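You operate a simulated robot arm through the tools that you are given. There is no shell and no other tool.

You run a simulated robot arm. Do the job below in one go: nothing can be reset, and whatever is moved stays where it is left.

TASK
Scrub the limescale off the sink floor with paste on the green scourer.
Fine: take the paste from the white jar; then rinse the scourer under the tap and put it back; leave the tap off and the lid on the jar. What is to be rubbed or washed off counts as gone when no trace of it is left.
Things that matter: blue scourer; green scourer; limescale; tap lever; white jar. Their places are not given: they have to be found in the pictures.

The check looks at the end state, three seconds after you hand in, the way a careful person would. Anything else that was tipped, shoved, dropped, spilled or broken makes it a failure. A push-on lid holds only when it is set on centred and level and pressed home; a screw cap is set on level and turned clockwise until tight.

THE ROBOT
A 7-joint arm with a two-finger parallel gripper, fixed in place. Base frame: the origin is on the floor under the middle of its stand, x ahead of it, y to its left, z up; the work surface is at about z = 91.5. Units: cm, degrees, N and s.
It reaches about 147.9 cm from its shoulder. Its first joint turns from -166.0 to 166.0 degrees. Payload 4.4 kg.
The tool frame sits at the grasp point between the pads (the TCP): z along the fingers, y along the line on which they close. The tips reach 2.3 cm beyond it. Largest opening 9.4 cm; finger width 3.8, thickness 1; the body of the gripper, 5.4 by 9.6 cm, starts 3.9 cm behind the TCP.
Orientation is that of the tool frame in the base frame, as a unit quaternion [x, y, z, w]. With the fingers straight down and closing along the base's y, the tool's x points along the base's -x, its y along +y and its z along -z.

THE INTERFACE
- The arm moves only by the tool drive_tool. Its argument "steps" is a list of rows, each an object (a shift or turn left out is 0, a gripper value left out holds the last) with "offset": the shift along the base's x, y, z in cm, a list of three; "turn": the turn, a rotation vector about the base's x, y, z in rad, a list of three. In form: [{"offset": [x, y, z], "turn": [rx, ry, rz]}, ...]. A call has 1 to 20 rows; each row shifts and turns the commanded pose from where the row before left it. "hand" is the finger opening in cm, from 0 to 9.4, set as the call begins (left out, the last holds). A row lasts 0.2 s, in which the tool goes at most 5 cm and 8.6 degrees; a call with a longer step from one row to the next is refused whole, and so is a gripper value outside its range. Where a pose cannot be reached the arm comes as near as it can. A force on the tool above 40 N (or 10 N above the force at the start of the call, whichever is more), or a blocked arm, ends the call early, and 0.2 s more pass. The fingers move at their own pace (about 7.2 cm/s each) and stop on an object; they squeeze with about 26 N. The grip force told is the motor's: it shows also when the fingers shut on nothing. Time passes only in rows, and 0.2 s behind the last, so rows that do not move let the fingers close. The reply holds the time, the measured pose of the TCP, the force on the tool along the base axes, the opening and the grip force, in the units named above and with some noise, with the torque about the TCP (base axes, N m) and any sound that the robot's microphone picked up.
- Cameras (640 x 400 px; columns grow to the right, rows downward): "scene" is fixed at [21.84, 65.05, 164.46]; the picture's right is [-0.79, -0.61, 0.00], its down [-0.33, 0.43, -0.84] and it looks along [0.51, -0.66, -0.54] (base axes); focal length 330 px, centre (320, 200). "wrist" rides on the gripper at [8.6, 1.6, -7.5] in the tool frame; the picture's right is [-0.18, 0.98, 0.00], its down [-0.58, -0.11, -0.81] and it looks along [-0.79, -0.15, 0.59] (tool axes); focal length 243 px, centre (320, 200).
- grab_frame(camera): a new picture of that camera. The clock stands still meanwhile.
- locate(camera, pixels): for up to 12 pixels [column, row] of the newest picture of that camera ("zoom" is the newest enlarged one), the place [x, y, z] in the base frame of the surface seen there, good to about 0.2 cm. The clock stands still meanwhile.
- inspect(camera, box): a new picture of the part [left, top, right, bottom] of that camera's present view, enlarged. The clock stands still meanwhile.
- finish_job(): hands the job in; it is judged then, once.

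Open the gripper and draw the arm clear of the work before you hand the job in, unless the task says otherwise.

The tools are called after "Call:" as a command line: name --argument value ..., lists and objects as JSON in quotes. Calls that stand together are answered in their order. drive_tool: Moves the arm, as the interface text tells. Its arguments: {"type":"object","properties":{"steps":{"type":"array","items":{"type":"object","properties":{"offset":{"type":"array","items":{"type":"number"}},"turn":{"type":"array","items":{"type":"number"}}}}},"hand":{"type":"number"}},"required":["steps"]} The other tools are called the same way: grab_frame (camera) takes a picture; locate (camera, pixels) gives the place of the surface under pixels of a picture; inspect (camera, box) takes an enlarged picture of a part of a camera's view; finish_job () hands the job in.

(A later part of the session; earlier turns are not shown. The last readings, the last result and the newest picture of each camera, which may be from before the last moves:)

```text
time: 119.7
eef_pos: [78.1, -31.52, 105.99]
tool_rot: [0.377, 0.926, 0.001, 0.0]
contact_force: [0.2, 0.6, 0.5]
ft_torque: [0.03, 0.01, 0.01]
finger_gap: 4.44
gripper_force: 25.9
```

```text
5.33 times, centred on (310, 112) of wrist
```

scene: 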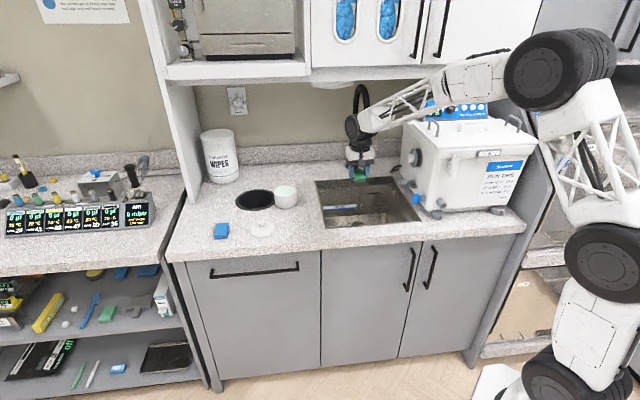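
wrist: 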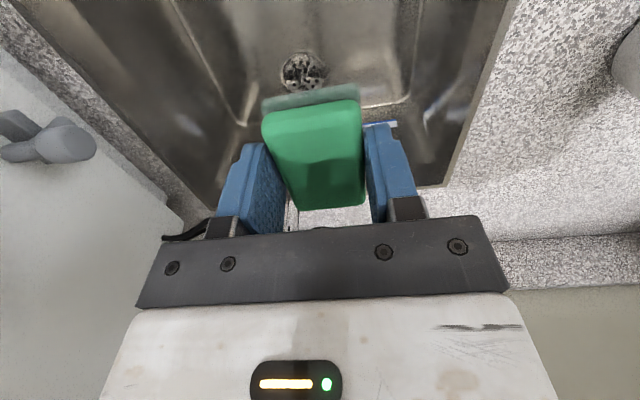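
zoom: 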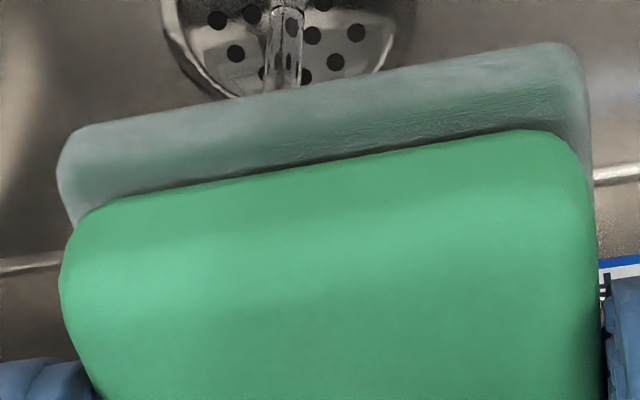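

The pad is mostly plain green, but its edges look a bit paler than at the start, so I rinse again more thoroughly, with wider sweeps. First I tilt forward again as before.

Call:
drive_tool --steps '[{"offset": [-0.29, -0.39, 0], "turn": [-0.0997, -0.1022, 0]}, {"offset": [-0.29, -0.39, 0], "turn": [-0.0997, -0.1022, 0]}, {"offset": [-0.29, -0.39, 0], "turn": [-0.0997, -0.1022, 0]}, {"offset": [-0.29, -0.39, 0], "turn": [-0.0997, -0.1022, 0]}, {"offset": [-0.29, -0.39, 0], "turn": [-0.0997, -0.1022, 0]}, {"offset": [-0.29, -0.39, 0], "turn": [-0.0997, -0.1022, 0]}, {"offset": [-0.29, -0.39, 0], "turn": [-0.0997, -0.1022, 0]}, {"offset": [-0.29, -0.39, 0], "turn": [-0.0997, -0.1022, 0]}, {"offset": [-0.29, -0.39, 0], "turn": [-0.0997, -0.1022, 0]}, {"offset": [-0.29, -0.39, 0], "turn": [-0.0997, -0.1022, 0]}, {"offset": [-0.29, -0.39, 0], "turn": [-0.0997, -0.1022, 0]}, {"offset": [0, 0, 0]}]'

Call:
drive_tool --steps '[{"offset": [0, 0, -3]}, {"offset": [0, 0, -3]}, {"offset": [1.3, -1.3, 0]}, {"offset": [1.3, -1.3, 0]}, {"offset": [1.3, -1.3, 0]}, {"offset": [1.3, -1.3, 0]}, {"offset": [0.8, -0.8, 0]}, {"offset": [0, 0, 0]}]'

Call:
inspect --camera "scene" --box '[350, 130, 410, 190]'

```text
time: 122.3
eef_pos: [74.95, -35.67, 106.16]
tool_rot: [0.267, 0.655, -0.266, 0.655]
contact_force: [-0.3, -0.4, -0.1]
ft_torque: [0.01, 0.02, 0.02]
finger_gap: 4.47
gripper_force: 26.2
```

```text
time: 124.1
eef_pos: [80.93, -41.78, 100.14]
tool_rot: [0.267, 0.655, -0.266, 0.655]
contact_force: [0.3, -0.9, -0.8]
ft_torque: [0.04, 0.0, -0.02]
finger_gap: 4.46
gripper_force: 25.8
```

```text
6.67 times, centred on (380, 160) of scene
```

zoom: 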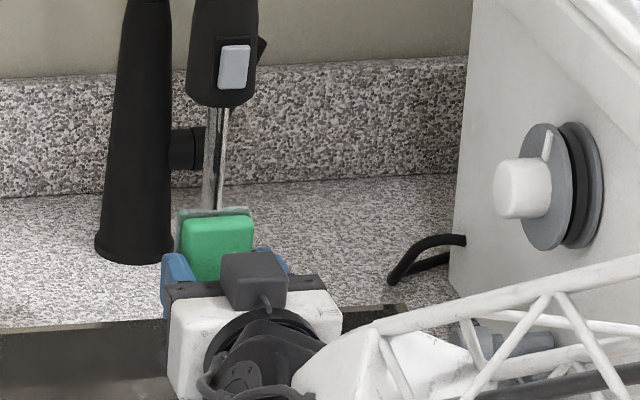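

The stream falls on the pad layer now. I sweep the full width slowly at this depth.

Call:
drive_tool --steps '[{"offset": [0.42, 0.42, 0]}, {"offset": [0.42, 0.42, 0]}, {"offset": [0.42, 0.42, 0]}, {"offset": [0.42, 0.42, 0]}, {"offset": [-0.42, -0.42, 0]}, {"offset": [-0.42, -0.42, 0]}, {"offset": [-0.42, -0.42, 0]}, {"offset": [-0.42, -0.42, 0]}, {"offset": [-0.42, -0.42, 0]}, {"offset": [-0.42, -0.42, 0]}, {"offset": [-0.42, -0.42, 0]}, {"offset": [-0.42, -0.42, 0]}, {"offset": [-0.35, 0.35, 0]}, {"offset": [0.42, 0.42, 0]}, {"offset": [0.42, 0.42, 0]}, {"offset": [0.42, 0.42, 0]}, {"offset": [0.42, 0.42, 0]}, {"offset": [0.42, 0.42, 0]}, {"offset": [0.42, 0.42, 0]}, {"offset": [0.42, 0.42, 0]}]'

Call:
drive_tool --steps '[{"offset": [-0.25, 0.25, 0]}, {"offset": [-0.42, -0.42, 0]}, {"offset": [-0.42, -0.42, 0]}, {"offset": [-0.42, -0.42, 0]}, {"offset": [-0.42, -0.42, 0]}, {"offset": [-0.42, -0.42, 0]}, {"offset": [-0.42, -0.42, 0]}, {"offset": [-0.42, -0.42, 0]}, {"offset": [0.6, -0.6, 0]}, {"offset": [0.42, 0.42, 0]}, {"offset": [0.42, 0.42, 0]}, {"offset": [0.42, 0.42, 0]}, {"offset": [0.42, 0.42, 0]}, {"offset": [0, 0, 0]}, {"offset": [0, 0, 0]}]'

Call:
inspect --camera "scene" --box '[350, 130, 410, 190]'

Call:
inspect --camera "wrist" --box '[240, 60, 390, 220]'

```text
time: 128.3
eef_pos: [81.71, -40.18, 100.09]
tool_rot: [0.266, 0.656, -0.266, 0.655]
contact_force: [0.4, 0.3, -0.6]
ft_torque: [0.04, 0.03, -0.01]
finger_gap: 4.43
gripper_force: 26.1
```

```text
time: 131.5
eef_pos: [80.89, -41.83, 100.05]
tool_rot: [0.265, 0.655, -0.265, 0.655]
contact_force: [-0.5, 0.1, 0.3]
ft_torque: [0.02, 0.01, 0.0]
finger_gap: 4.45
gripper_force: 26.5
```

```text
6.67 times, centred on (380, 160) of scene
```

zoom: 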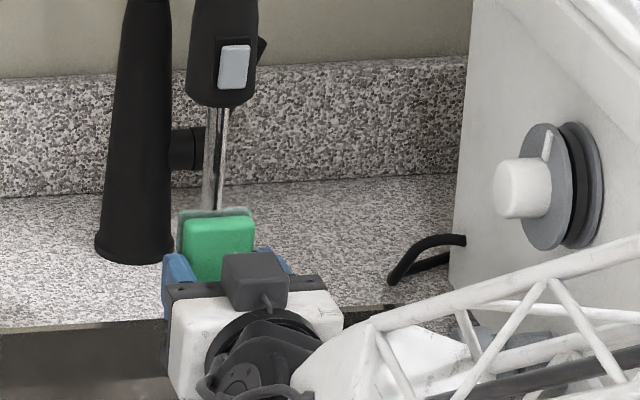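

```text
2.50 times, centred on (315, 140) of wrist
```

zoom: 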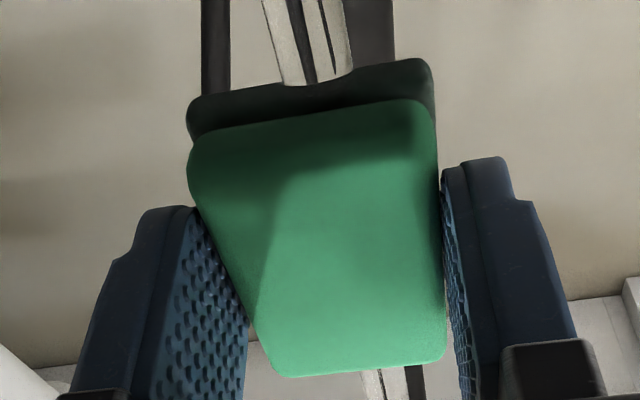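

The pad is uniformly dull green in both views. I back out, rise and level the hand again over the sink.

Call:
drive_tool --steps '[{"offset": [-1.2, 1.2, 0]}, {"offset": [-1.2, 1.2, 0]}, {"offset": [-1.2, 1.2, 0]}, {"offset": [-1.2, 1.2, 0]}, {"offset": [-1.2, 1.2, 0]}, {"offset": [0, 0, 3]}, {"offset": [0, 0, 3]}, {"offset": [0, 0, 0]}]'

Call:
drive_tool --steps '[{"offset": [0.29, 0.39, 0], "turn": [0.0997, 0.1022, 0]}, {"offset": [0.29, 0.39, 0], "turn": [0.0997, 0.1022, 0]}, {"offset": [0.29, 0.39, 0], "turn": [0.0997, 0.1022, 0]}, {"offset": [0.29, 0.39, 0], "turn": [0.0997, 0.1022, 0]}, {"offset": [0.29, 0.39, 0], "turn": [0.0997, 0.1022, 0]}, {"offset": [0.29, 0.39, 0], "turn": [0.0997, 0.1022, 0]}, {"offset": [0.29, 0.39, 0], "turn": [0.0997, 0.1022, 0]}, {"offset": [0.29, 0.39, 0], "turn": [0.0997, 0.1022, 0]}, {"offset": [0.29, 0.39, 0], "turn": [0.0997, 0.1022, 0]}, {"offset": [0.29, 0.39, 0], "turn": [0.0997, 0.1022, 0]}, {"offset": [0.29, 0.39, 0], "turn": [0.0997, 0.1022, 0]}, {"offset": [0, 0, 0]}]'

Call:
inspect --camera "wrist" --box '[250, 75, 370, 150]'

```text
time: 133.3
eef_pos: [74.78, -35.71, 106.01]
tool_rot: [0.267, 0.656, -0.265, 0.654]
contact_force: [-0.5, -0.2, 0.0]
ft_torque: [-0.03, -0.01, 0.02]
finger_gap: 4.47
gripper_force: 25.7
```

```text
time: 135.9
eef_pos: [78.16, -31.41, 106.04]
tool_rot: [0.376, 0.926, 0.001, -0.001]
contact_force: [0.1, 0.2, -0.5]
ft_torque: [-0.02, -0.01, -0.01]
finger_gap: 4.47
gripper_force: 26.4
```

```text
5.33 times, centred on (310, 112) of wrist
```

zoom: 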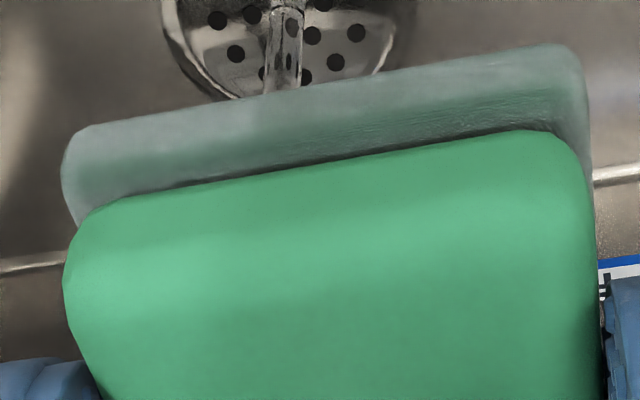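

The look is unchanged by the second rinse, so the pad is at its clean state. I carry it back above its home place at (111.25,22.41).

Call:
drive_tool --steps '[{"offset": [0, 0, 3]}, {"offset": [0.5, 1, 4]}, {"offset": [1.5, 2.5, 3]}, {"offset": [2.4, 3.9, 0]}, {"offset": [2.4, 3.9, 0]}, {"offset": [2.4, 3.9, 0]}, {"offset": [2.4, 3.9, 0]}, {"offset": [2.4, 3.9, 0]}, {"offset": [2.4, 3.9, 0]}, {"offset": [2.4, 3.9, 0]}, {"offset": [2.4, 3.9, 0]}, {"offset": [2.4, 3.9, 0]}, {"offset": [2.4, 3.9, 0]}, {"offset": [2.4, 3.9, 0]}, {"offset": [2.4, 3.9, 0]}, {"offset": [2.3, 3.55, 0]}, {"offset": [0, 0, 0]}]'

Call:
grab_frame --camera "wrist"

Call:
grab_frame --camera "scene"

```text
time: 139.5
eef_pos: [111.1, 22.28, 116.17]
tool_rot: [0.377, 0.926, 0.0, -0.001]
contact_force: [0.0, -0.3, -0.5]
ft_torque: [0.0, 0.01, 0.01]
finger_gap: 4.44
gripper_force: 26.0
```

```text
taken
```

wrist: 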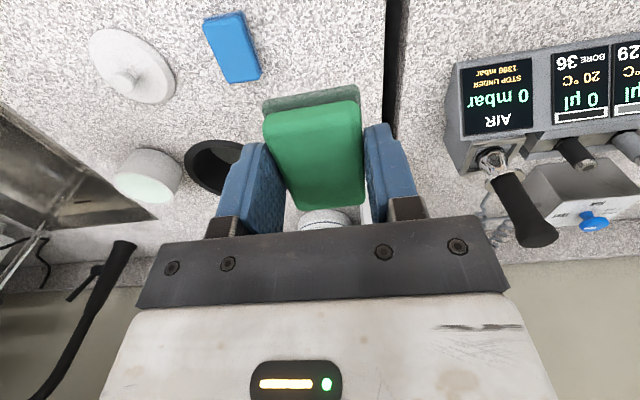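

```text
taken
```

scene: 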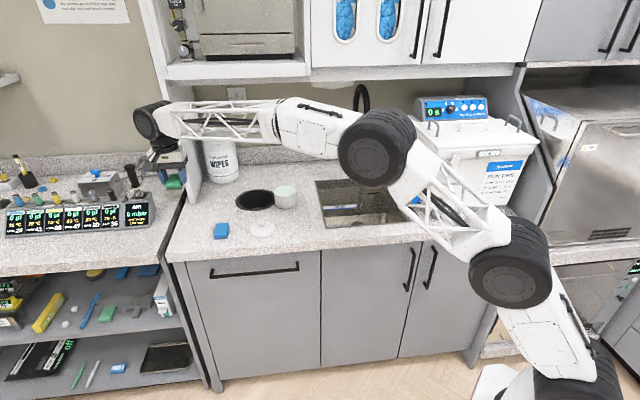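

I am right above the home spot. I descend to just above the counter.

Call:
drive_tool --steps '[{"offset": [0.1, 0.1, -4.5]}, {"offset": [0.05, 0.03, -4.5]}, {"offset": [0, 0, -4.5]}, {"offset": [0, 0, -4]}, {"offset": [0, 0, -2.2]}, {"offset": [0, 0, -1]}, {"offset": [0, 0, 0]}]'

Call:
drive_tool --steps '[{"offset": [0, 0, -0.5]}, {"offset": [0, 0, -0.2]}, {"offset": [0, 0, -0.1]}, {"offset": [0, 0, 0]}]'

```text
time: 141.1
eef_pos: [111.23, 22.61, 95.36]
tool_rot: [0.377, 0.926, 0.001, -0.001]
contact_force: [0.1, -0.4, -1.3]
ft_torque: [-0.01, 0.02, 0.01]
finger_gap: 4.44
gripper_force: 26.1
```

```text
time: 142.1
eef_pos: [111.34, 22.49, 94.65]
tool_rot: [0.377, 0.926, 0.002, 0.0]
contact_force: [1.2, -0.2, 19.1]
ft_torque: [-0.07, -0.09, 0.0]
finger_gap: 4.44
gripper_force: 25.2
```

It touches the counter (19 N). I ease up slightly and open the fingers.

Call:
drive_tool --hand 6.6 --steps '[{"offset": [0, 0, 0.1]}, {"offset": [0, 0, 0]}, {"offset": [0, 0, 0]}, {"offset": [0, 0, 0]}]'

Call:
drive_tool --steps '[{"offset": [0, 0, 1.5]}, {"offset": [0, 0, 3]}, {"offset": [0, 0, 4]}, {"offset": [-0.5, 0.5, 4]}, {"offset": [-3, 3, 4]}, {"offset": [-3, 3, 4]}, {"offset": [0, 0, 0]}]'

Call:
inspect --camera "wrist" --box '[200, 0, 400, 125]'

Call:
inspect --camera "scene" --box '[170, 215, 250, 255]'

```text
time: 143.1
eef_pos: [111.19, 22.53, 94.58]
tool_rot: [0.377, 0.926, -0.001, -0.001]
contact_force: [-0.5, 0.5, -0.2]
ft_torque: [0.0, -0.01, 0.0]
finger_gap: 6.59
gripper_force: 0.0
```

```text
refused: row 5 steps farther than a row can; nothing moved
```

```text
3.20 times, centred on (300, 62) of wrist
```

zoom: 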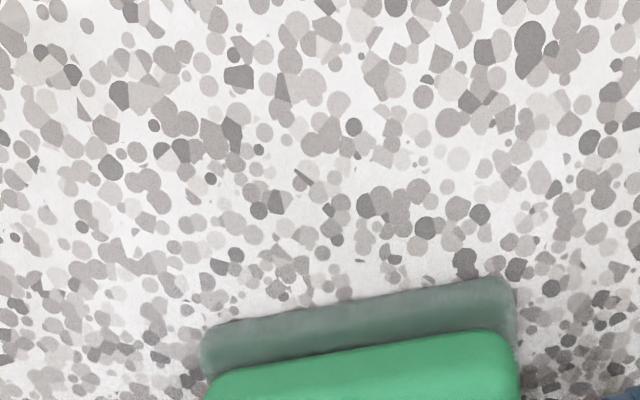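

```text
8.00 times, centred on (210, 235) of scene
```

zoom: 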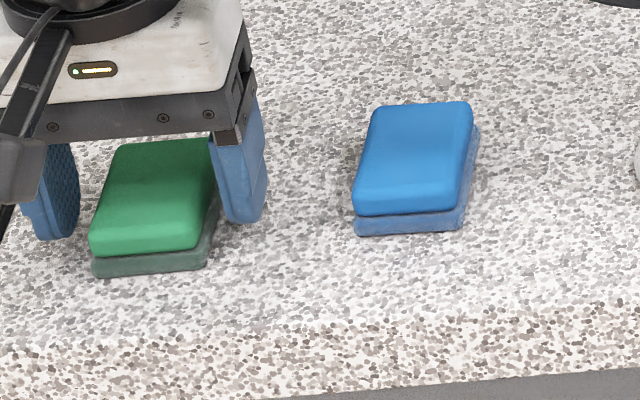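

Released. One row in my lift was too long, so I lift again with shorter steps and then measure the scourer's position.

Call:
drive_tool --steps '[{"offset": [0, 0, 1.5]}, {"offset": [0, 0, 3]}, {"offset": [0, 0, 4]}, {"offset": [-0.5, 0.5, 4]}, {"offset": [-2, 2, 3.5]}, {"offset": [-2, 2, 3.5]}, {"offset": [-2, 2, 3]}, {"offset": [-2, 2, 2]}, {"offset": [0, 0, 0]}]'

Call:
inspect --camera "wrist" --box '[200, 0, 400, 125]'

Call:
inspect --camera "scene" --box '[170, 215, 250, 255]'

```text
time: 145.1
eef_pos: [102.71, 31.14, 119.31]
tool_rot: [0.377, 0.926, 0.001, 0.0]
contact_force: [0.5, 0.2, 0.8]
ft_torque: [-0.02, 0.03, -0.01]
finger_gap: 6.58
gripper_force: 0.0
```

```text
3.20 times, centred on (300, 62) of wrist
```

zoom: 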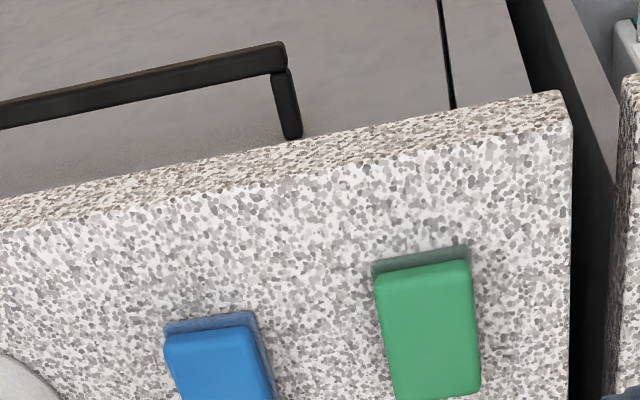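

```text
8.00 times, centred on (210, 235) of scene
```

zoom: 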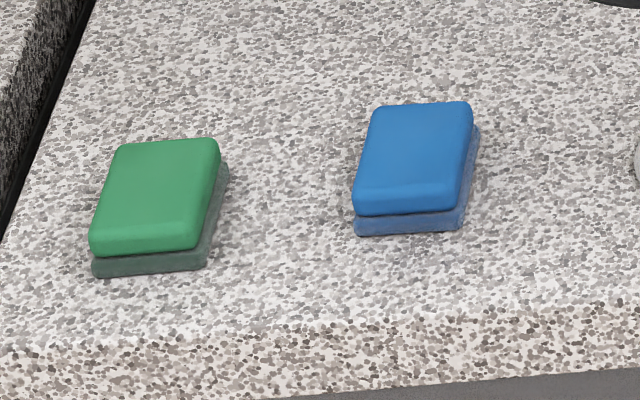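

The scourer is back in place beside the blue one with a plain (wet) green pad. Next I close the tap: I close the fingers and travel back to the front of the sink.

Call:
drive_tool --hand 0 --steps '[{"offset": [-2.25, -3.94, -0.09]}, {"offset": [-2.25, -3.94, -0.09]}, {"offset": [-2.25, -3.94, -0.09]}, {"offset": [-2.25, -3.94, -0.09]}, {"offset": [-2.25, -3.94, -0.09]}, {"offset": [-2.25, -3.94, -0.09]}, {"offset": [-2.25, -3.94, -0.09]}, {"offset": [-2.25, -3.94, -0.09]}, {"offset": [-2.25, -3.94, -0.09]}, {"offset": [-2.25, -3.94, -0.09]}, {"offset": [-2.25, -3.94, -0.09]}, {"offset": [-2.25, -3.94, -0.09]}, {"offset": [-2.25, -3.94, -0.09]}, {"offset": [-2.25, -3.94, -0.09]}, {"offset": [-2.25, -3.94, -0.09]}, {"offset": [0, 0, 0]}]'

Call:
drive_tool --steps '[{"offset": [-0.5, -1.15, -0.25], "turn": [0, 0, 0.055]}, {"offset": [-0.5, -1.15, -0.25], "turn": [0, 0, 0.055]}, {"offset": [-0.5, -1.15, -0.25], "turn": [-0.0807, -0.1032, 0]}, {"offset": [-0.5, -1.15, -0.25], "turn": [-0.0807, -0.1032, 0]}, {"offset": [-0.5, -1.15, -0.25], "turn": [-0.0807, -0.1032, 0]}, {"offset": [-0.5, -1.15, -0.25], "turn": [-0.0807, -0.1032, 0]}, {"offset": [-0.5, -1.15, -0.25], "turn": [-0.0807, -0.1032, 0]}, {"offset": [-0.5, -1.15, -0.25], "turn": [-0.0807, -0.1032, 0]}, {"offset": [0, 0, 0]}]'

Call:
grab_frame --camera "wrist"

Call:
grab_frame --camera "scene"

```text
time: 148.5
eef_pos: [69.17, -28.18, 117.8]
tool_rot: [0.377, 0.926, 0.001, 0.0]
contact_force: [-0.4, 0.1, 1.1]
ft_torque: [0.01, 0.02, 0.0]
finger_gap: 0.0
gripper_force: 25.9
```

```text
time: 150.5
eef_pos: [65.01, -37.32, 115.83]
tool_rot: [0.301, 0.874, -0.124, 0.361]
contact_force: [0.4, -0.1, -0.4]
ft_torque: [-0.03, 0.0, -0.01]
finger_gap: 0.0
gripper_force: 26.0
```

```text
taken
```

wrist: 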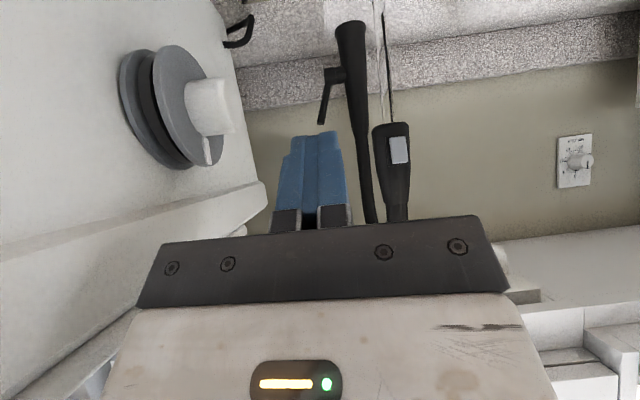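

```text
taken
```

scene: 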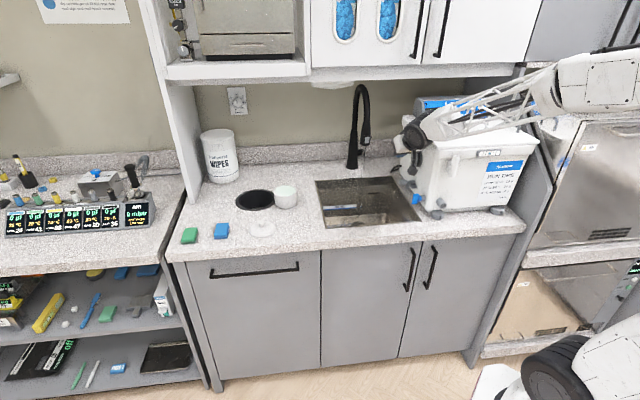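

Same safe starting pose as before. I advance over the knob and past the spout along the proven path.

Call:
drive_tool --steps '[{"offset": [1.5, -1.4, 0]}, {"offset": [1.5, -1.4, 0]}, {"offset": [1.5, -1.4, 0]}, {"offset": [1.5, -1.4, 0]}, {"offset": [1.5, -1.4, 0]}, {"offset": [1.5, -1.4, 0]}, {"offset": [1.32, -1.38, 0]}, {"offset": [1.32, -1.38, 0]}, {"offset": [1.32, -1.38, 0]}, {"offset": [1.32, -1.38, 0]}, {"offset": [1.32, -1.38, 0]}, {"offset": [1.32, -1.38, 0]}, {"offset": [1.32, -1.38, 0]}, {"offset": [0, 0, 0]}]'

Call:
grab_frame --camera "wrist"

Call:
locate --camera "wrist" --pixels '[[317, 76], [320, 55], [325, 30], [329, 8]]'

```text
time: 153.5
eef_pos: [83.23, -55.33, 115.77]
tool_rot: [0.302, 0.874, -0.124, 0.361]
contact_force: [-0.4, -1.0, 0.3]
ft_torque: [0.01, -0.02, -0.06]
finger_gap: 0.03
gripper_force: 25.8
```

```text
taken
```

wrist: 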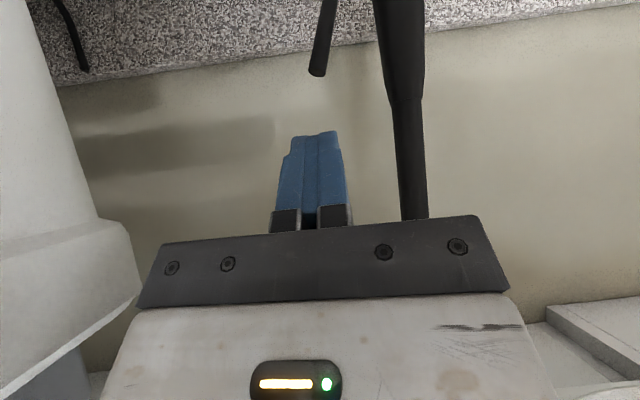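

```text
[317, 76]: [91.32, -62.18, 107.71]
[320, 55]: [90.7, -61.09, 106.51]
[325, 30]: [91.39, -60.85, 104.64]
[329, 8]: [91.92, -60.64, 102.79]
```

The lever stick stands 2–3 cm ahead of the closed fingertips' line. I lower to z≈105.3 just before it.

Call:
drive_tool --steps '[{"offset": [0.77, -0.5, -2.1]}, {"offset": [0.77, -0.5, -2.1]}, {"offset": [0.77, -0.5, -2.1]}, {"offset": [0.77, -0.5, -2.1]}, {"offset": [0.77, -0.5, -2.1]}, {"offset": [0, 0, 0]}]'

Call:
grab_frame --camera "wrist"

Call:
inspect --camera "scene" --box '[335, 90, 435, 190]'

```text
time: 154.9
eef_pos: [87.09, -57.76, 105.23]
tool_rot: [0.302, 0.874, -0.125, 0.361]
contact_force: [0.3, 0.8, -0.9]
ft_torque: [-0.03, -0.02, 0.0]
finger_gap: 0.0
gripper_force: 25.6
```

```text
taken
```

wrist: 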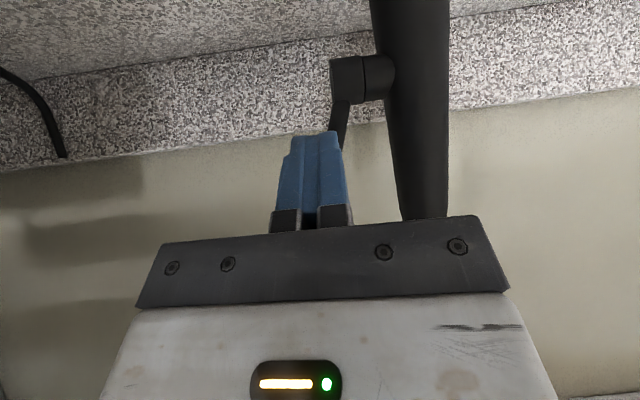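

```text
4.00 times, centred on (385, 140) of scene
```

zoom: 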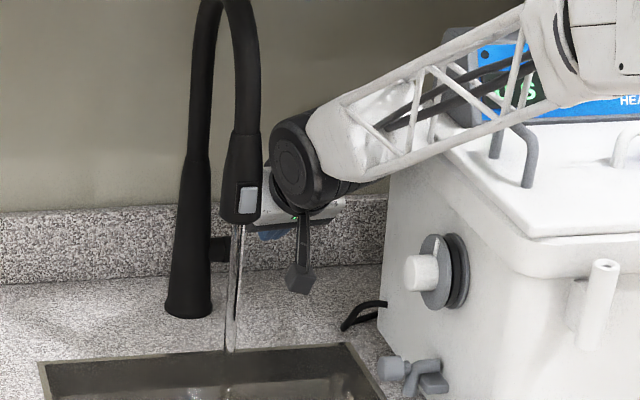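

The fingers overlap the stick from the front (stick seen entering behind them at (338,140)). I push forward in small steps until the lever comes against its stop.

Call:
drive_tool --steps '[{"offset": [0.35, 0.0, 0]}, {"offset": [0.3, -0.25, 0]}, {"offset": [0.28, -0.22, 0]}, {"offset": [0.28, -0.22, 0]}, {"offset": [0.28, -0.22, 0]}, {"offset": [0.28, -0.22, 0]}, {"offset": [0.28, -0.22, 0]}, {"offset": [0, 0, 0]}]'

Call:
grab_frame --camera "wrist"

Call:
inspect --camera "scene" --box '[335, 120, 405, 225]'

```text
time: 156.7
eef_pos: [89.17, -59.0, 105.34]
tool_rot: [0.301, 0.874, -0.124, 0.361]
contact_force: [0.0, 1.2, -0.2]
ft_torque: [-0.01, -0.01, -0.02]
finger_gap: 0.0
gripper_force: 26.0
```

```text
taken
```

wrist: 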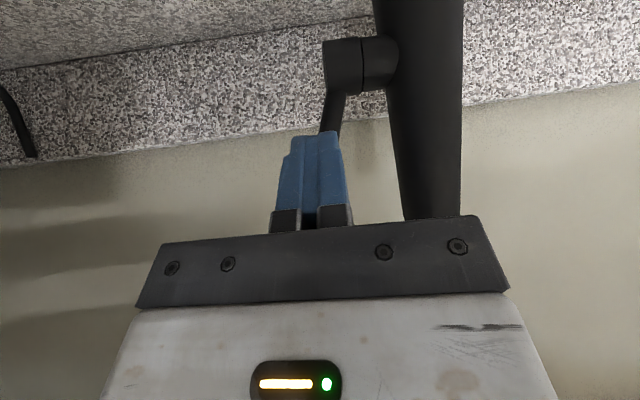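

```text
3.81 times, centred on (370, 172) of scene
```

zoom: 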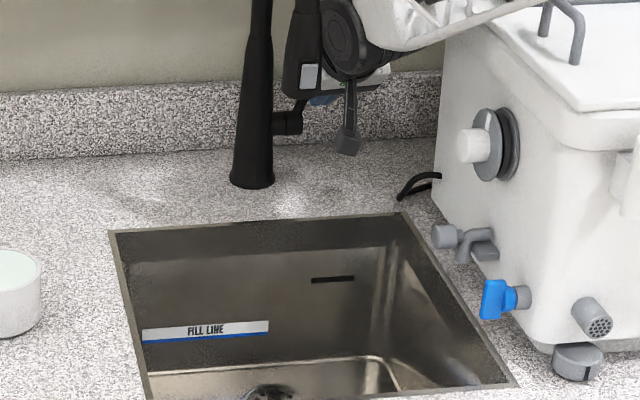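

The stream has stopped. The lever is about half a centimetre short of its original place, so I nudge it gently further to its stop.

Call:
drive_tool --steps '[{"offset": [0.12, -0.1, 0]}, {"offset": [0.12, -0.1, 0]}, {"offset": [0.12, -0.1, 0]}, {"offset": [0, 0, 0]}]'

Call:
inspect --camera "scene" --box '[345, 110, 415, 170]'

```text
time: 157.7
eef_pos: [89.45, -59.52, 105.32]
tool_rot: [0.301, 0.874, -0.125, 0.361]
contact_force: [-4.1, 5.1, 0.6]
ft_torque: [-0.06, 0.03, -0.03]
finger_gap: 0.0
gripper_force: 26.1
```

```text
6.67 times, centred on (380, 140) of scene
```

zoom: 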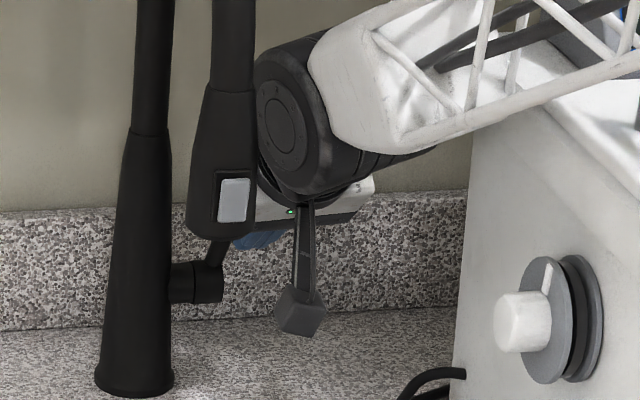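

Contact now 6.5 N and the stick is back at its original position. One more small push confirms the stop.

Call:
drive_tool --steps '[{"offset": [0.1, -0.08, 0]}, {"offset": [0.1, -0.08, 0]}, {"offset": [0, 0, 0]}]'

```text
time: 158.3
eef_pos: [89.57, -59.5, 105.31]
tool_rot: [0.301, 0.874, -0.124, 0.36]
contact_force: [-27.0, 17.8, 7.7]
ft_torque: [-0.16, -0.06, -0.2]
finger_gap: 0.0
gripper_force: 26.0
stopped in row 3: the force on the tool passed its limit at 43 N (the readings are from after the stop); the commanded pose is now the measured one
```

Force rose to 43 N against the stop: the lever is fully closed. I retreat the way I came.

Call:
drive_tool --steps '[{"offset": [-0.8, 0.6, 0]}, {"offset": [-1.2, 0.8, 1.5]}, {"offset": [-1.0, 0.6, 2.1]}, {"offset": [-0.9, 0.55, 2.1]}, {"offset": [-0.9, 0.55, 2.1]}, {"offset": [-0.9, 0.55, 2.1]}, {"offset": [-0.6, 0.45, 0.5]}, {"offset": [0, 0, 0]}]'

Call:
grab_frame --camera "wrist"

Call:
inspect --camera "scene" --box '[335, 120, 405, 225]'

```text
time: 160.1
eef_pos: [83.3, -55.47, 115.69]
tool_rot: [0.301, 0.874, -0.124, 0.361]
contact_force: [0.3, 0.1, -0.7]
ft_torque: [-0.02, -0.01, -0.01]
finger_gap: 0.0
gripper_force: 26.2
```

```text
taken
```

wrist: 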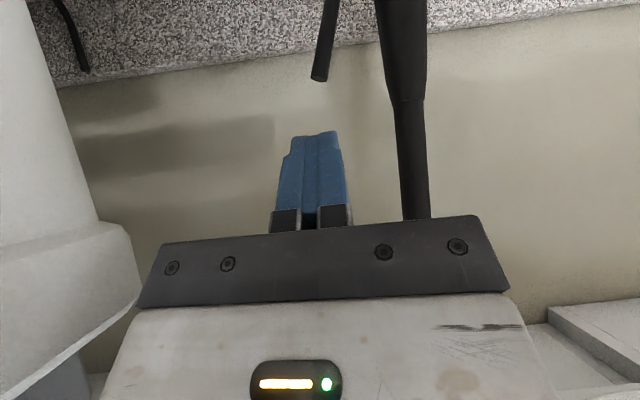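

```text
3.81 times, centred on (370, 172) of scene
```

zoom: 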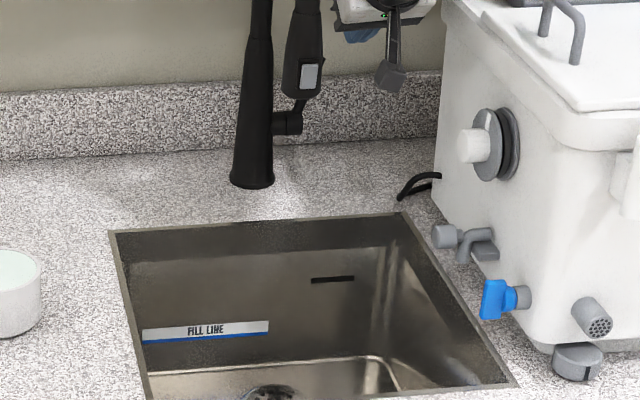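

No stream, and the lever tip is again at (319,79) as it was originally. I go out over the knob and level the hand.

Call:
drive_tool --steps '[{"offset": [-1.32, 1.38, 0]}, {"offset": [-1.32, 1.38, 0]}, {"offset": [-1.32, 1.38, 0]}, {"offset": [-1.32, 1.38, 0]}, {"offset": [-1.32, 1.38, 0]}, {"offset": [-1.32, 1.38, 0]}, {"offset": [-1.35, 1.4, 0]}, {"offset": [-1.5, 1.42, 0]}, {"offset": [-1.5, 1.42, 0]}, {"offset": [-1.5, 1.42, 0]}, {"offset": [-1.5, 1.42, 0]}, {"offset": [-1.5, 1.42, 0]}, {"offset": [-1.5, 1.42, 0]}, {"offset": [0, 0, 0]}]'

Call:
drive_tool --hand 6.0 --steps '[{"offset": [0.92, 1.43, 0.3], "turn": [0.0807, 0.1032, 0]}, {"offset": [0.92, 1.43, 0.3], "turn": [0.0807, 0.1032, 0]}, {"offset": [0.92, 1.43, 0.3], "turn": [0.0807, 0.1032, 0]}, {"offset": [0.92, 1.43, 0.3], "turn": [0.0807, 0.1032, 0]}, {"offset": [0.92, 1.43, 0.3], "turn": [0.0807, 0.1032, 0]}, {"offset": [0.92, 1.43, 0.3], "turn": [0.0807, 0.1032, 0]}, {"offset": [0.92, 1.43, 0.3], "turn": [0, 0, -0.055]}, {"offset": [0.92, 1.43, 0.3], "turn": [0, 0, -0.055]}, {"offset": [0, 0, 0]}]'

Call:
grab_frame --camera "wrist"

Call:
inspect --camera "wrist" --box '[200, 0, 440, 130]'

```text
time: 163.1
eef_pos: [64.94, -37.25, 115.67]
tool_rot: [0.301, 0.874, -0.124, 0.36]
contact_force: [-0.4, -0.1, -0.9]
ft_torque: [-0.01, 0.03, 0.01]
finger_gap: 0.02
gripper_force: 26.0
```

```text
time: 165.1
eef_pos: [72.24, -25.81, 118.08]
tool_rot: [0.378, 0.926, 0.001, -0.002]
contact_force: [0.7, -0.8, 0.0]
ft_torque: [0.01, -0.02, 0.02]
finger_gap: 6.01
gripper_force: 0.0
```

```text
taken
```

wrist: 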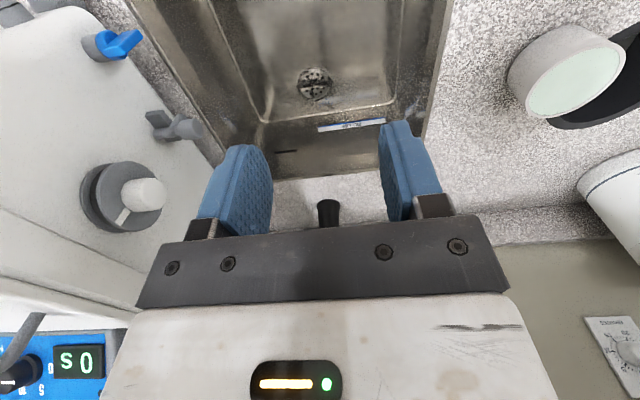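

```text
2.67 times, centred on (320, 65) of wrist
```

zoom: 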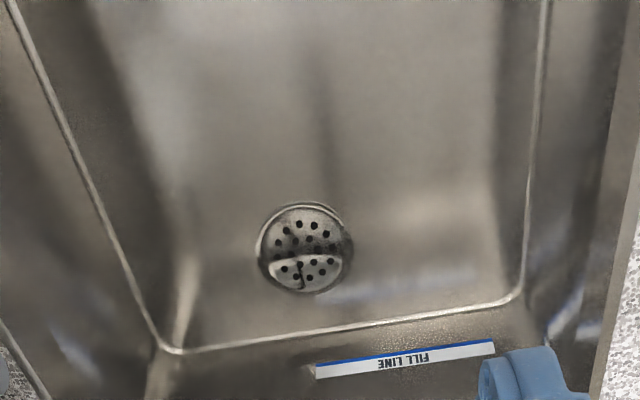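

The sink floor is clean and dry of any stream. Now the lid: I move over beside it for a close look.

Call:
drive_tool --steps '[{"offset": [-2, 2, 0]}, {"offset": [-2, 2, 0]}, {"offset": [0, 0, 0]}]'

Call:
inspect --camera "wrist" --box '[200, 0, 440, 130]'

Call:
drive_tool --steps '[{"offset": [2.6, 3.4, -0.5]}, {"offset": [2.6, 3.4, -0.5]}, {"offset": [2.6, 3.4, -0.5]}, {"offset": [2.6, 3.4, -0.5]}, {"offset": [2.6, 3.4, -0.5]}, {"offset": [2.6, 3.4, -0.5]}, {"offset": [2.6, 3.4, -0.5]}, {"offset": [2.6, 3.0, -0.5]}, {"offset": [2.0, 2.2, -0.5]}, {"offset": [0, 0, 0]}]'

Call:
grab_frame --camera "wrist"

```text
time: 165.9
eef_pos: [68.38, -21.95, 117.85]
tool_rot: [0.378, 0.926, 0.0, -0.002]
contact_force: [-0.2, -1.0, 0.0]
ft_torque: [0.03, 0.0, -0.01]
finger_gap: 6.01
gripper_force: 0.2
```

```text
2.67 times, centred on (320, 65) of wrist
```

zoom: 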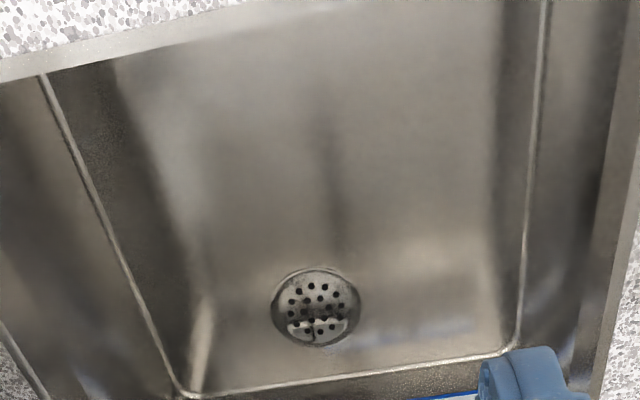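

```text
time: 168.1
eef_pos: [91.31, 7.23, 113.48]
tool_rot: [0.376, 0.927, 0.0, -0.001]
contact_force: [-1.1, 0.3, -0.5]
ft_torque: [0.0, -0.02, -0.01]
finger_gap: 5.99
gripper_force: 0.0
```

```text
taken
```

wrist: 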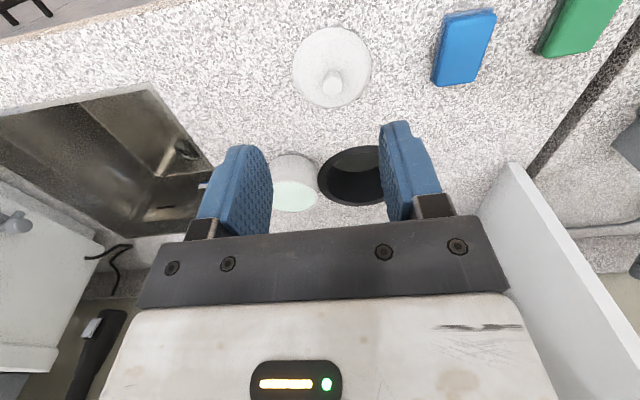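

The sink floor shows no limescale at all. The lid lies at (332,68) with its knob at (332,82) in the wrist view; I enlarge and measure it, and the jar.

Call:
inspect --camera "wrist" --box '[280, 15, 390, 115]'

Call:
locate --camera "zoom" --pixels '[[310, 245], [315, 275], [315, 300], [340, 280], [285, 270], [170, 210], [470, 215], [310, 85], [310, 360], [230, 130], [420, 320], [310, 200]]'

Call:
inspect --camera "scene" --box '[240, 205, 300, 245]'

```text
4.00 times, centred on (335, 65) of wrist
```

zoom: 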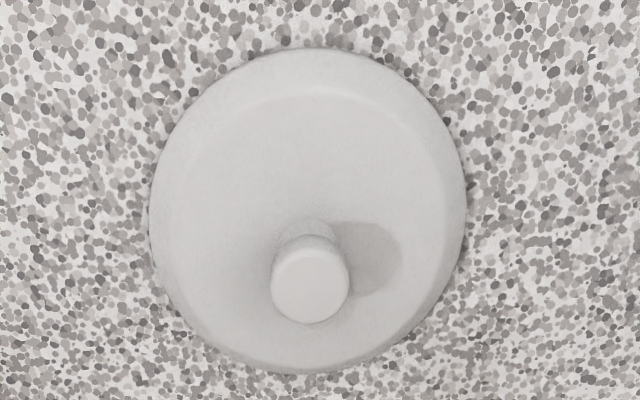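

```text
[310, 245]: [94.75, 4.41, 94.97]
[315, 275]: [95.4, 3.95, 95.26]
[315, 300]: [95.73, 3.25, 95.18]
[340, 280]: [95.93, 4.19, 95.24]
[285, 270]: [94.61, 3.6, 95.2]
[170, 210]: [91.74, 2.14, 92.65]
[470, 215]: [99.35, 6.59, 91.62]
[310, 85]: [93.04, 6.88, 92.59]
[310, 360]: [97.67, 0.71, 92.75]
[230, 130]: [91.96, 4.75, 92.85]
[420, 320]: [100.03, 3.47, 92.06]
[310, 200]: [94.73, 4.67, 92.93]
```

```text
10.00 times, centred on (270, 225) of scene
```

zoom: 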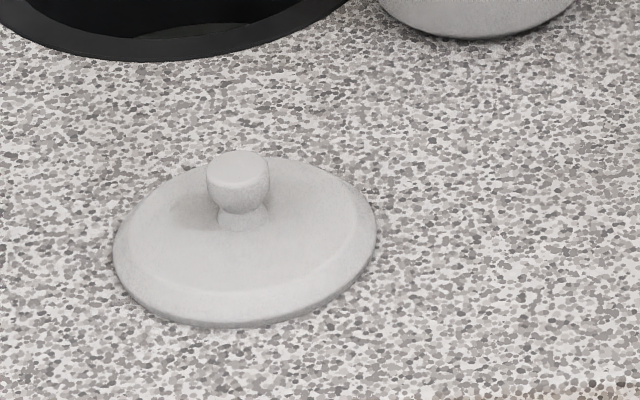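

The lid's knob is at (95.4,3.85), top z=95.25, disc radius ≈4.2. Before taking it I look straight at the jar once more with the free hand to get its exact centre.

Call:
drive_tool --steps '[{"offset": [1.3, -3.7, 0]}, {"offset": [1.3, -3.7, 0]}, {"offset": [1.3, -3.7, 0]}, {"offset": [1.3, -3.7, 0]}, {"offset": [1.3, -3.8, 0]}, {"offset": [0, 0, 0]}]'

Call:
grab_frame --camera "wrist"

Call:
inspect --camera "wrist" --box '[260, 0, 380, 100]'

```text
time: 169.5
eef_pos: [97.74, -11.43, 113.44]
tool_rot: [0.377, 0.926, 0.0, -0.001]
contact_force: [-0.3, -0.2, 1.1]
ft_torque: [-0.04, 0.01, 0.01]
finger_gap: 5.97
gripper_force: 0.0
```

```text
taken
```

wrist: 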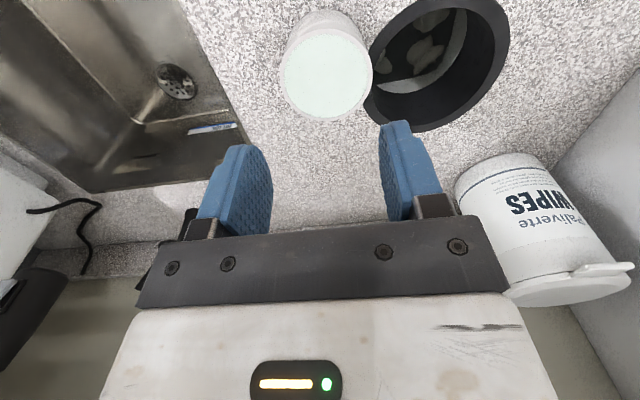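

```text
4.00 times, centred on (320, 50) of wrist
```

zoom: 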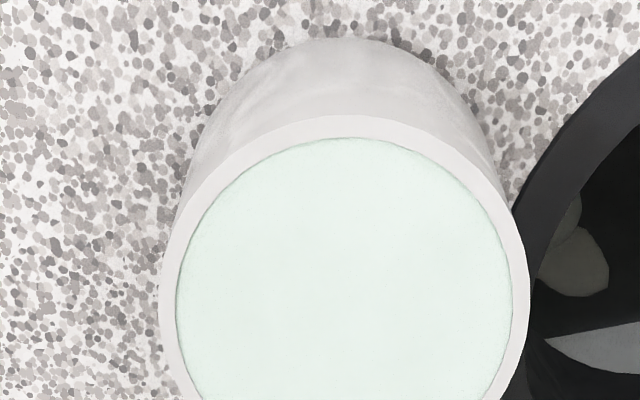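

The jar's far rim is below this window; I enlarge the window to hold the entire rim and measure it at many points.

Call:
inspect --camera "wrist" --box '[260, 10, 392, 130]'

Call:
locate --camera "wrist" --pixels '[[326, 32], [282, 75], [370, 72], [326, 119], [295, 45], [358, 43], [294, 105], [358, 105], [326, 75], [326, 36], [285, 75], [367, 75]]'

```text
3.33 times, centred on (326, 70) of wrist
```

zoom: 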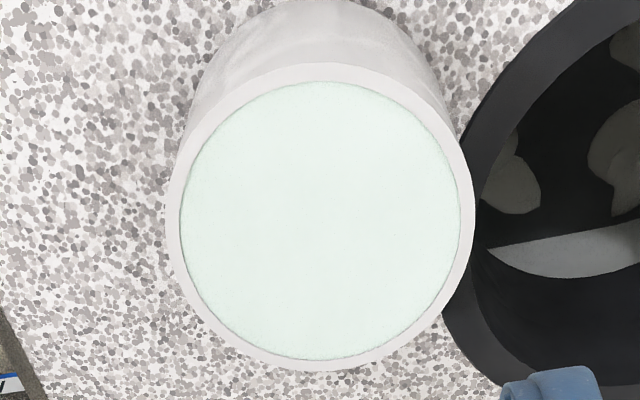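

```text
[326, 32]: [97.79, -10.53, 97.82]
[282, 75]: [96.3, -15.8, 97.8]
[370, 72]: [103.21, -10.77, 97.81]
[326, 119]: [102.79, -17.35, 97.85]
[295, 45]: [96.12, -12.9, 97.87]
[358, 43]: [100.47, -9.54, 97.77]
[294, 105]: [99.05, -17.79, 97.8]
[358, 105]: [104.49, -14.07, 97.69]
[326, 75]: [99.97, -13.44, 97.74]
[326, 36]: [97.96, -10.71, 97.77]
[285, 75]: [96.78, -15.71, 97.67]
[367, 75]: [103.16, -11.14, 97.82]
```

Circle fit gives the jar centre (100.26,-13.86) with radius 4.26 at z≈97.8. I now go above the lid's knob at (95.43,3.62) and descend around it.

Call:
drive_tool --hand 5.0 --steps '[{"offset": [-0.58, 3.76, 0]}, {"offset": [-0.58, 3.76, 0]}, {"offset": [-0.58, 3.76, 0]}, {"offset": [-0.57, 3.77, 0]}, {"offset": [0, 0, -4]}, {"offset": [0, 0, -4]}, {"offset": [0, 0, -3]}, {"offset": [0, 0, 0]}]'

Call:
grab_frame --camera "wrist"

Call:
inspect --camera "wrist" --box '[240, 20, 400, 190]'

```text
time: 171.3
eef_pos: [95.49, 3.68, 102.58]
tool_rot: [0.377, 0.926, 0.001, -0.002]
contact_force: [-0.2, 0.4, 0.8]
ft_torque: [0.0, 0.0, -0.02]
finger_gap: 5.02
gripper_force: 0.1
```

```text
taken
```

wrist: 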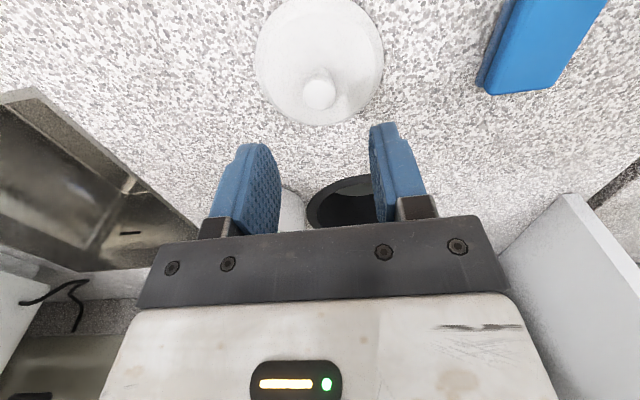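

```text
2.35 times, centred on (320, 105) of wrist
```

zoom: 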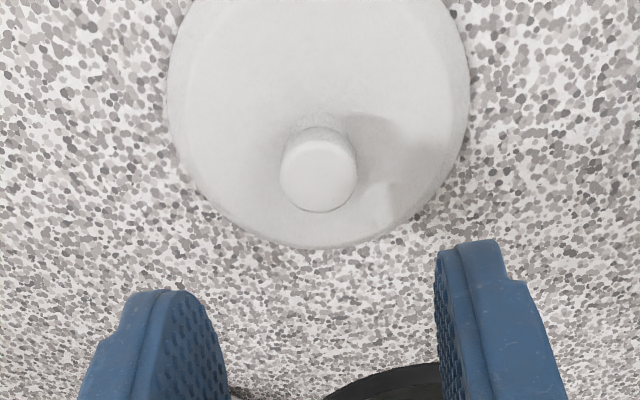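

The knob at (319.6,93) is within 0.1 cm of where it should be under the TCP. I descend so the tips are just above the lid's disc and close on the knob.

Call:
drive_tool --steps '[{"offset": [-0.06, 0.0, -3]}, {"offset": [0, 0, -2]}, {"offset": [0, 0, -1.2]}, {"offset": [0, 0, -0.6]}, {"offset": [0, 0, 0]}]'

Call:
grab_frame --camera "wrist"

Call:
inspect --camera "scene" --box '[230, 190, 310, 245]'

```text
time: 172.5
eef_pos: [95.48, 3.63, 95.84]
tool_rot: [0.377, 0.926, 0.001, -0.002]
contact_force: [0.4, -0.8, 0.5]
ft_torque: [0.01, 0.0, 0.01]
finger_gap: 5.01
gripper_force: 0.0
```

```text
taken
```

wrist: 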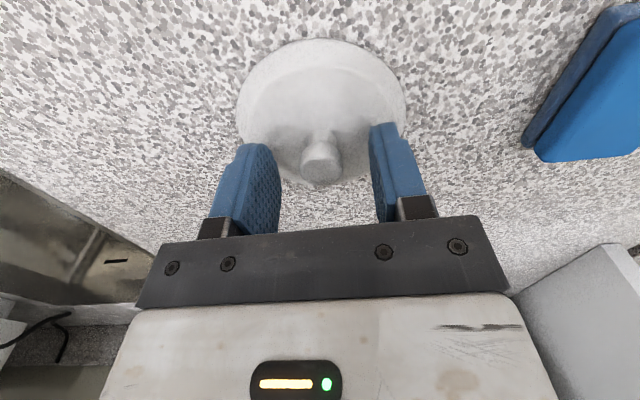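

```text
7.27 times, centred on (270, 218) of scene
```

zoom: 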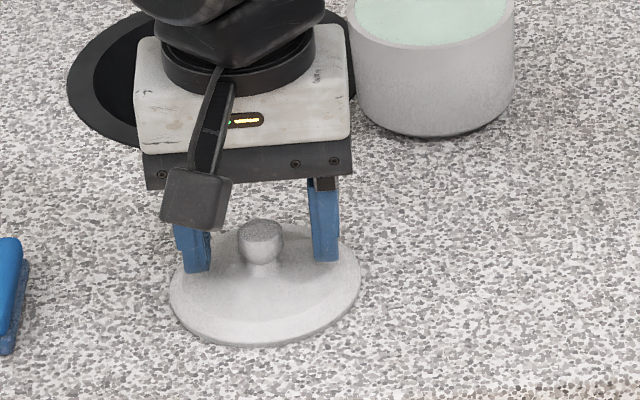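

The fingers straddle the knob with tips about 0.6 cm above the disc. I close on the knob.

Call:
drive_tool --hand 0.5 --steps '[{"offset": [0, 0, 0]}, {"offset": [0, 0, 0]}, {"offset": [0, 0, 0]}, {"offset": [0, 0, 0]}, {"offset": [0, 0, 0]}]'

Call:
grab_frame --camera "wrist"

```text
time: 173.7
eef_pos: [95.32, 3.58, 95.67]
tool_rot: [0.376, 0.927, 0.0, -0.001]
contact_force: [-0.1, -0.6, 0.2]
ft_torque: [0.01, -0.03, -0.01]
finger_gap: 2.08
gripper_force: 26.5
```

```text
taken
```

wrist: 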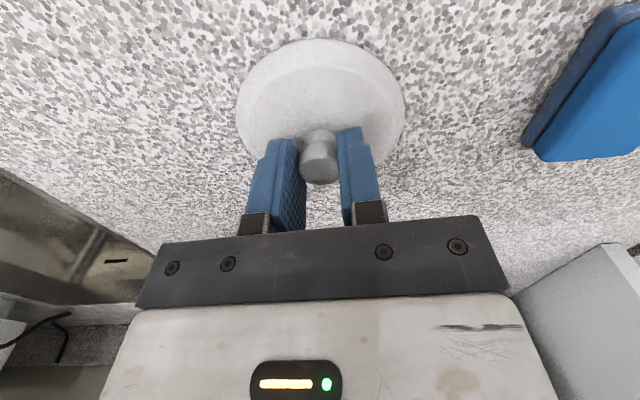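

The knob is held at gap 2.08, 26.5 N. I lift the lid gently and look whether it hangs level.

Call:
drive_tool --steps '[{"offset": [0, 0, 0.5]}, {"offset": [0, 0, 1.5]}, {"offset": [0, 0, 3]}, {"offset": [0, 0, 4]}, {"offset": [0, 0, 4]}, {"offset": [0, 0, 2]}, {"offset": [0, 0, 0]}]'

Call:
grab_frame --camera "wrist"

Call:
inspect --camera "scene" --box '[230, 140, 320, 220]'

```text
time: 175.3
eef_pos: [95.38, 3.67, 110.76]
tool_rot: [0.377, 0.926, 0.0, -0.001]
contact_force: [-0.5, -0.4, 0.1]
ft_torque: [0.02, 0.03, -0.01]
finger_gap: 2.06
gripper_force: 26.5
```

```text
taken
```

wrist: 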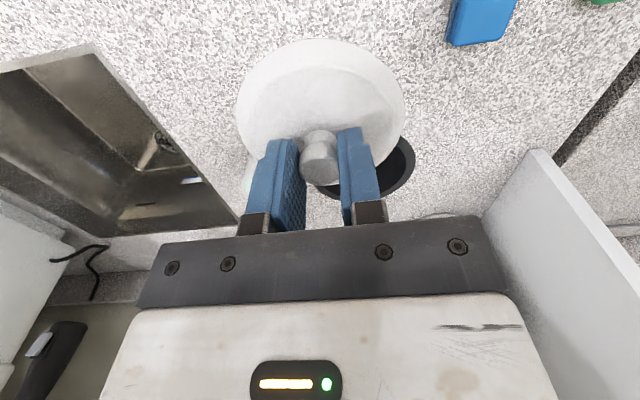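

```text
5.00 times, centred on (275, 180) of scene
```

zoom: 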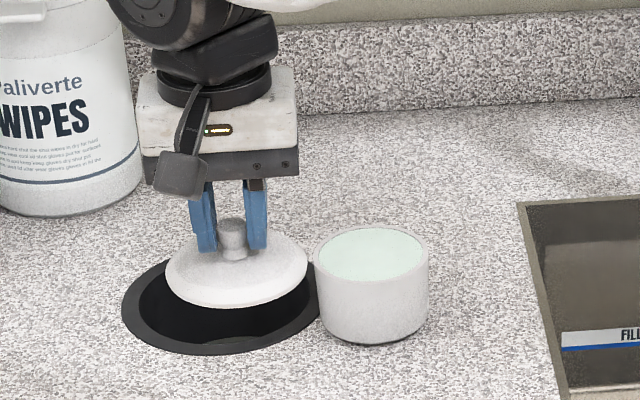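

The lid hangs level (same outline as on the counter). I measure the lid's outline relative to the TCP to centre it on the jar.

Call:
inspect --camera "wrist" --box '[225, 30, 415, 190]'

Call:
locate --camera "wrist" --pixels '[[320, 42], [240, 105], [402, 105], [270, 60], [370, 58], [250, 75], [392, 75], [320, 165], [310, 160], [330, 160], [320, 178], [320, 60]]'

```text
2.50 times, centred on (320, 110) of wrist
```

zoom: 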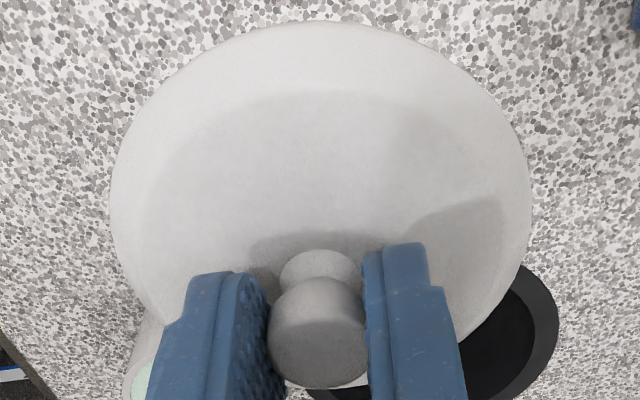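

```text
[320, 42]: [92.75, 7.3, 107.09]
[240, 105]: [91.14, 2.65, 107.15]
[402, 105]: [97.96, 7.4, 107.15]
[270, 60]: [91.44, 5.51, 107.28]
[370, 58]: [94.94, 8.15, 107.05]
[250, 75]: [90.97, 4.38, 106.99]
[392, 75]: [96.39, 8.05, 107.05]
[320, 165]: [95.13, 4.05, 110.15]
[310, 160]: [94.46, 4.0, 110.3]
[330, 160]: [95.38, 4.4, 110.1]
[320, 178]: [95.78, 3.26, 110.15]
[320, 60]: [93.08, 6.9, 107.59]
```

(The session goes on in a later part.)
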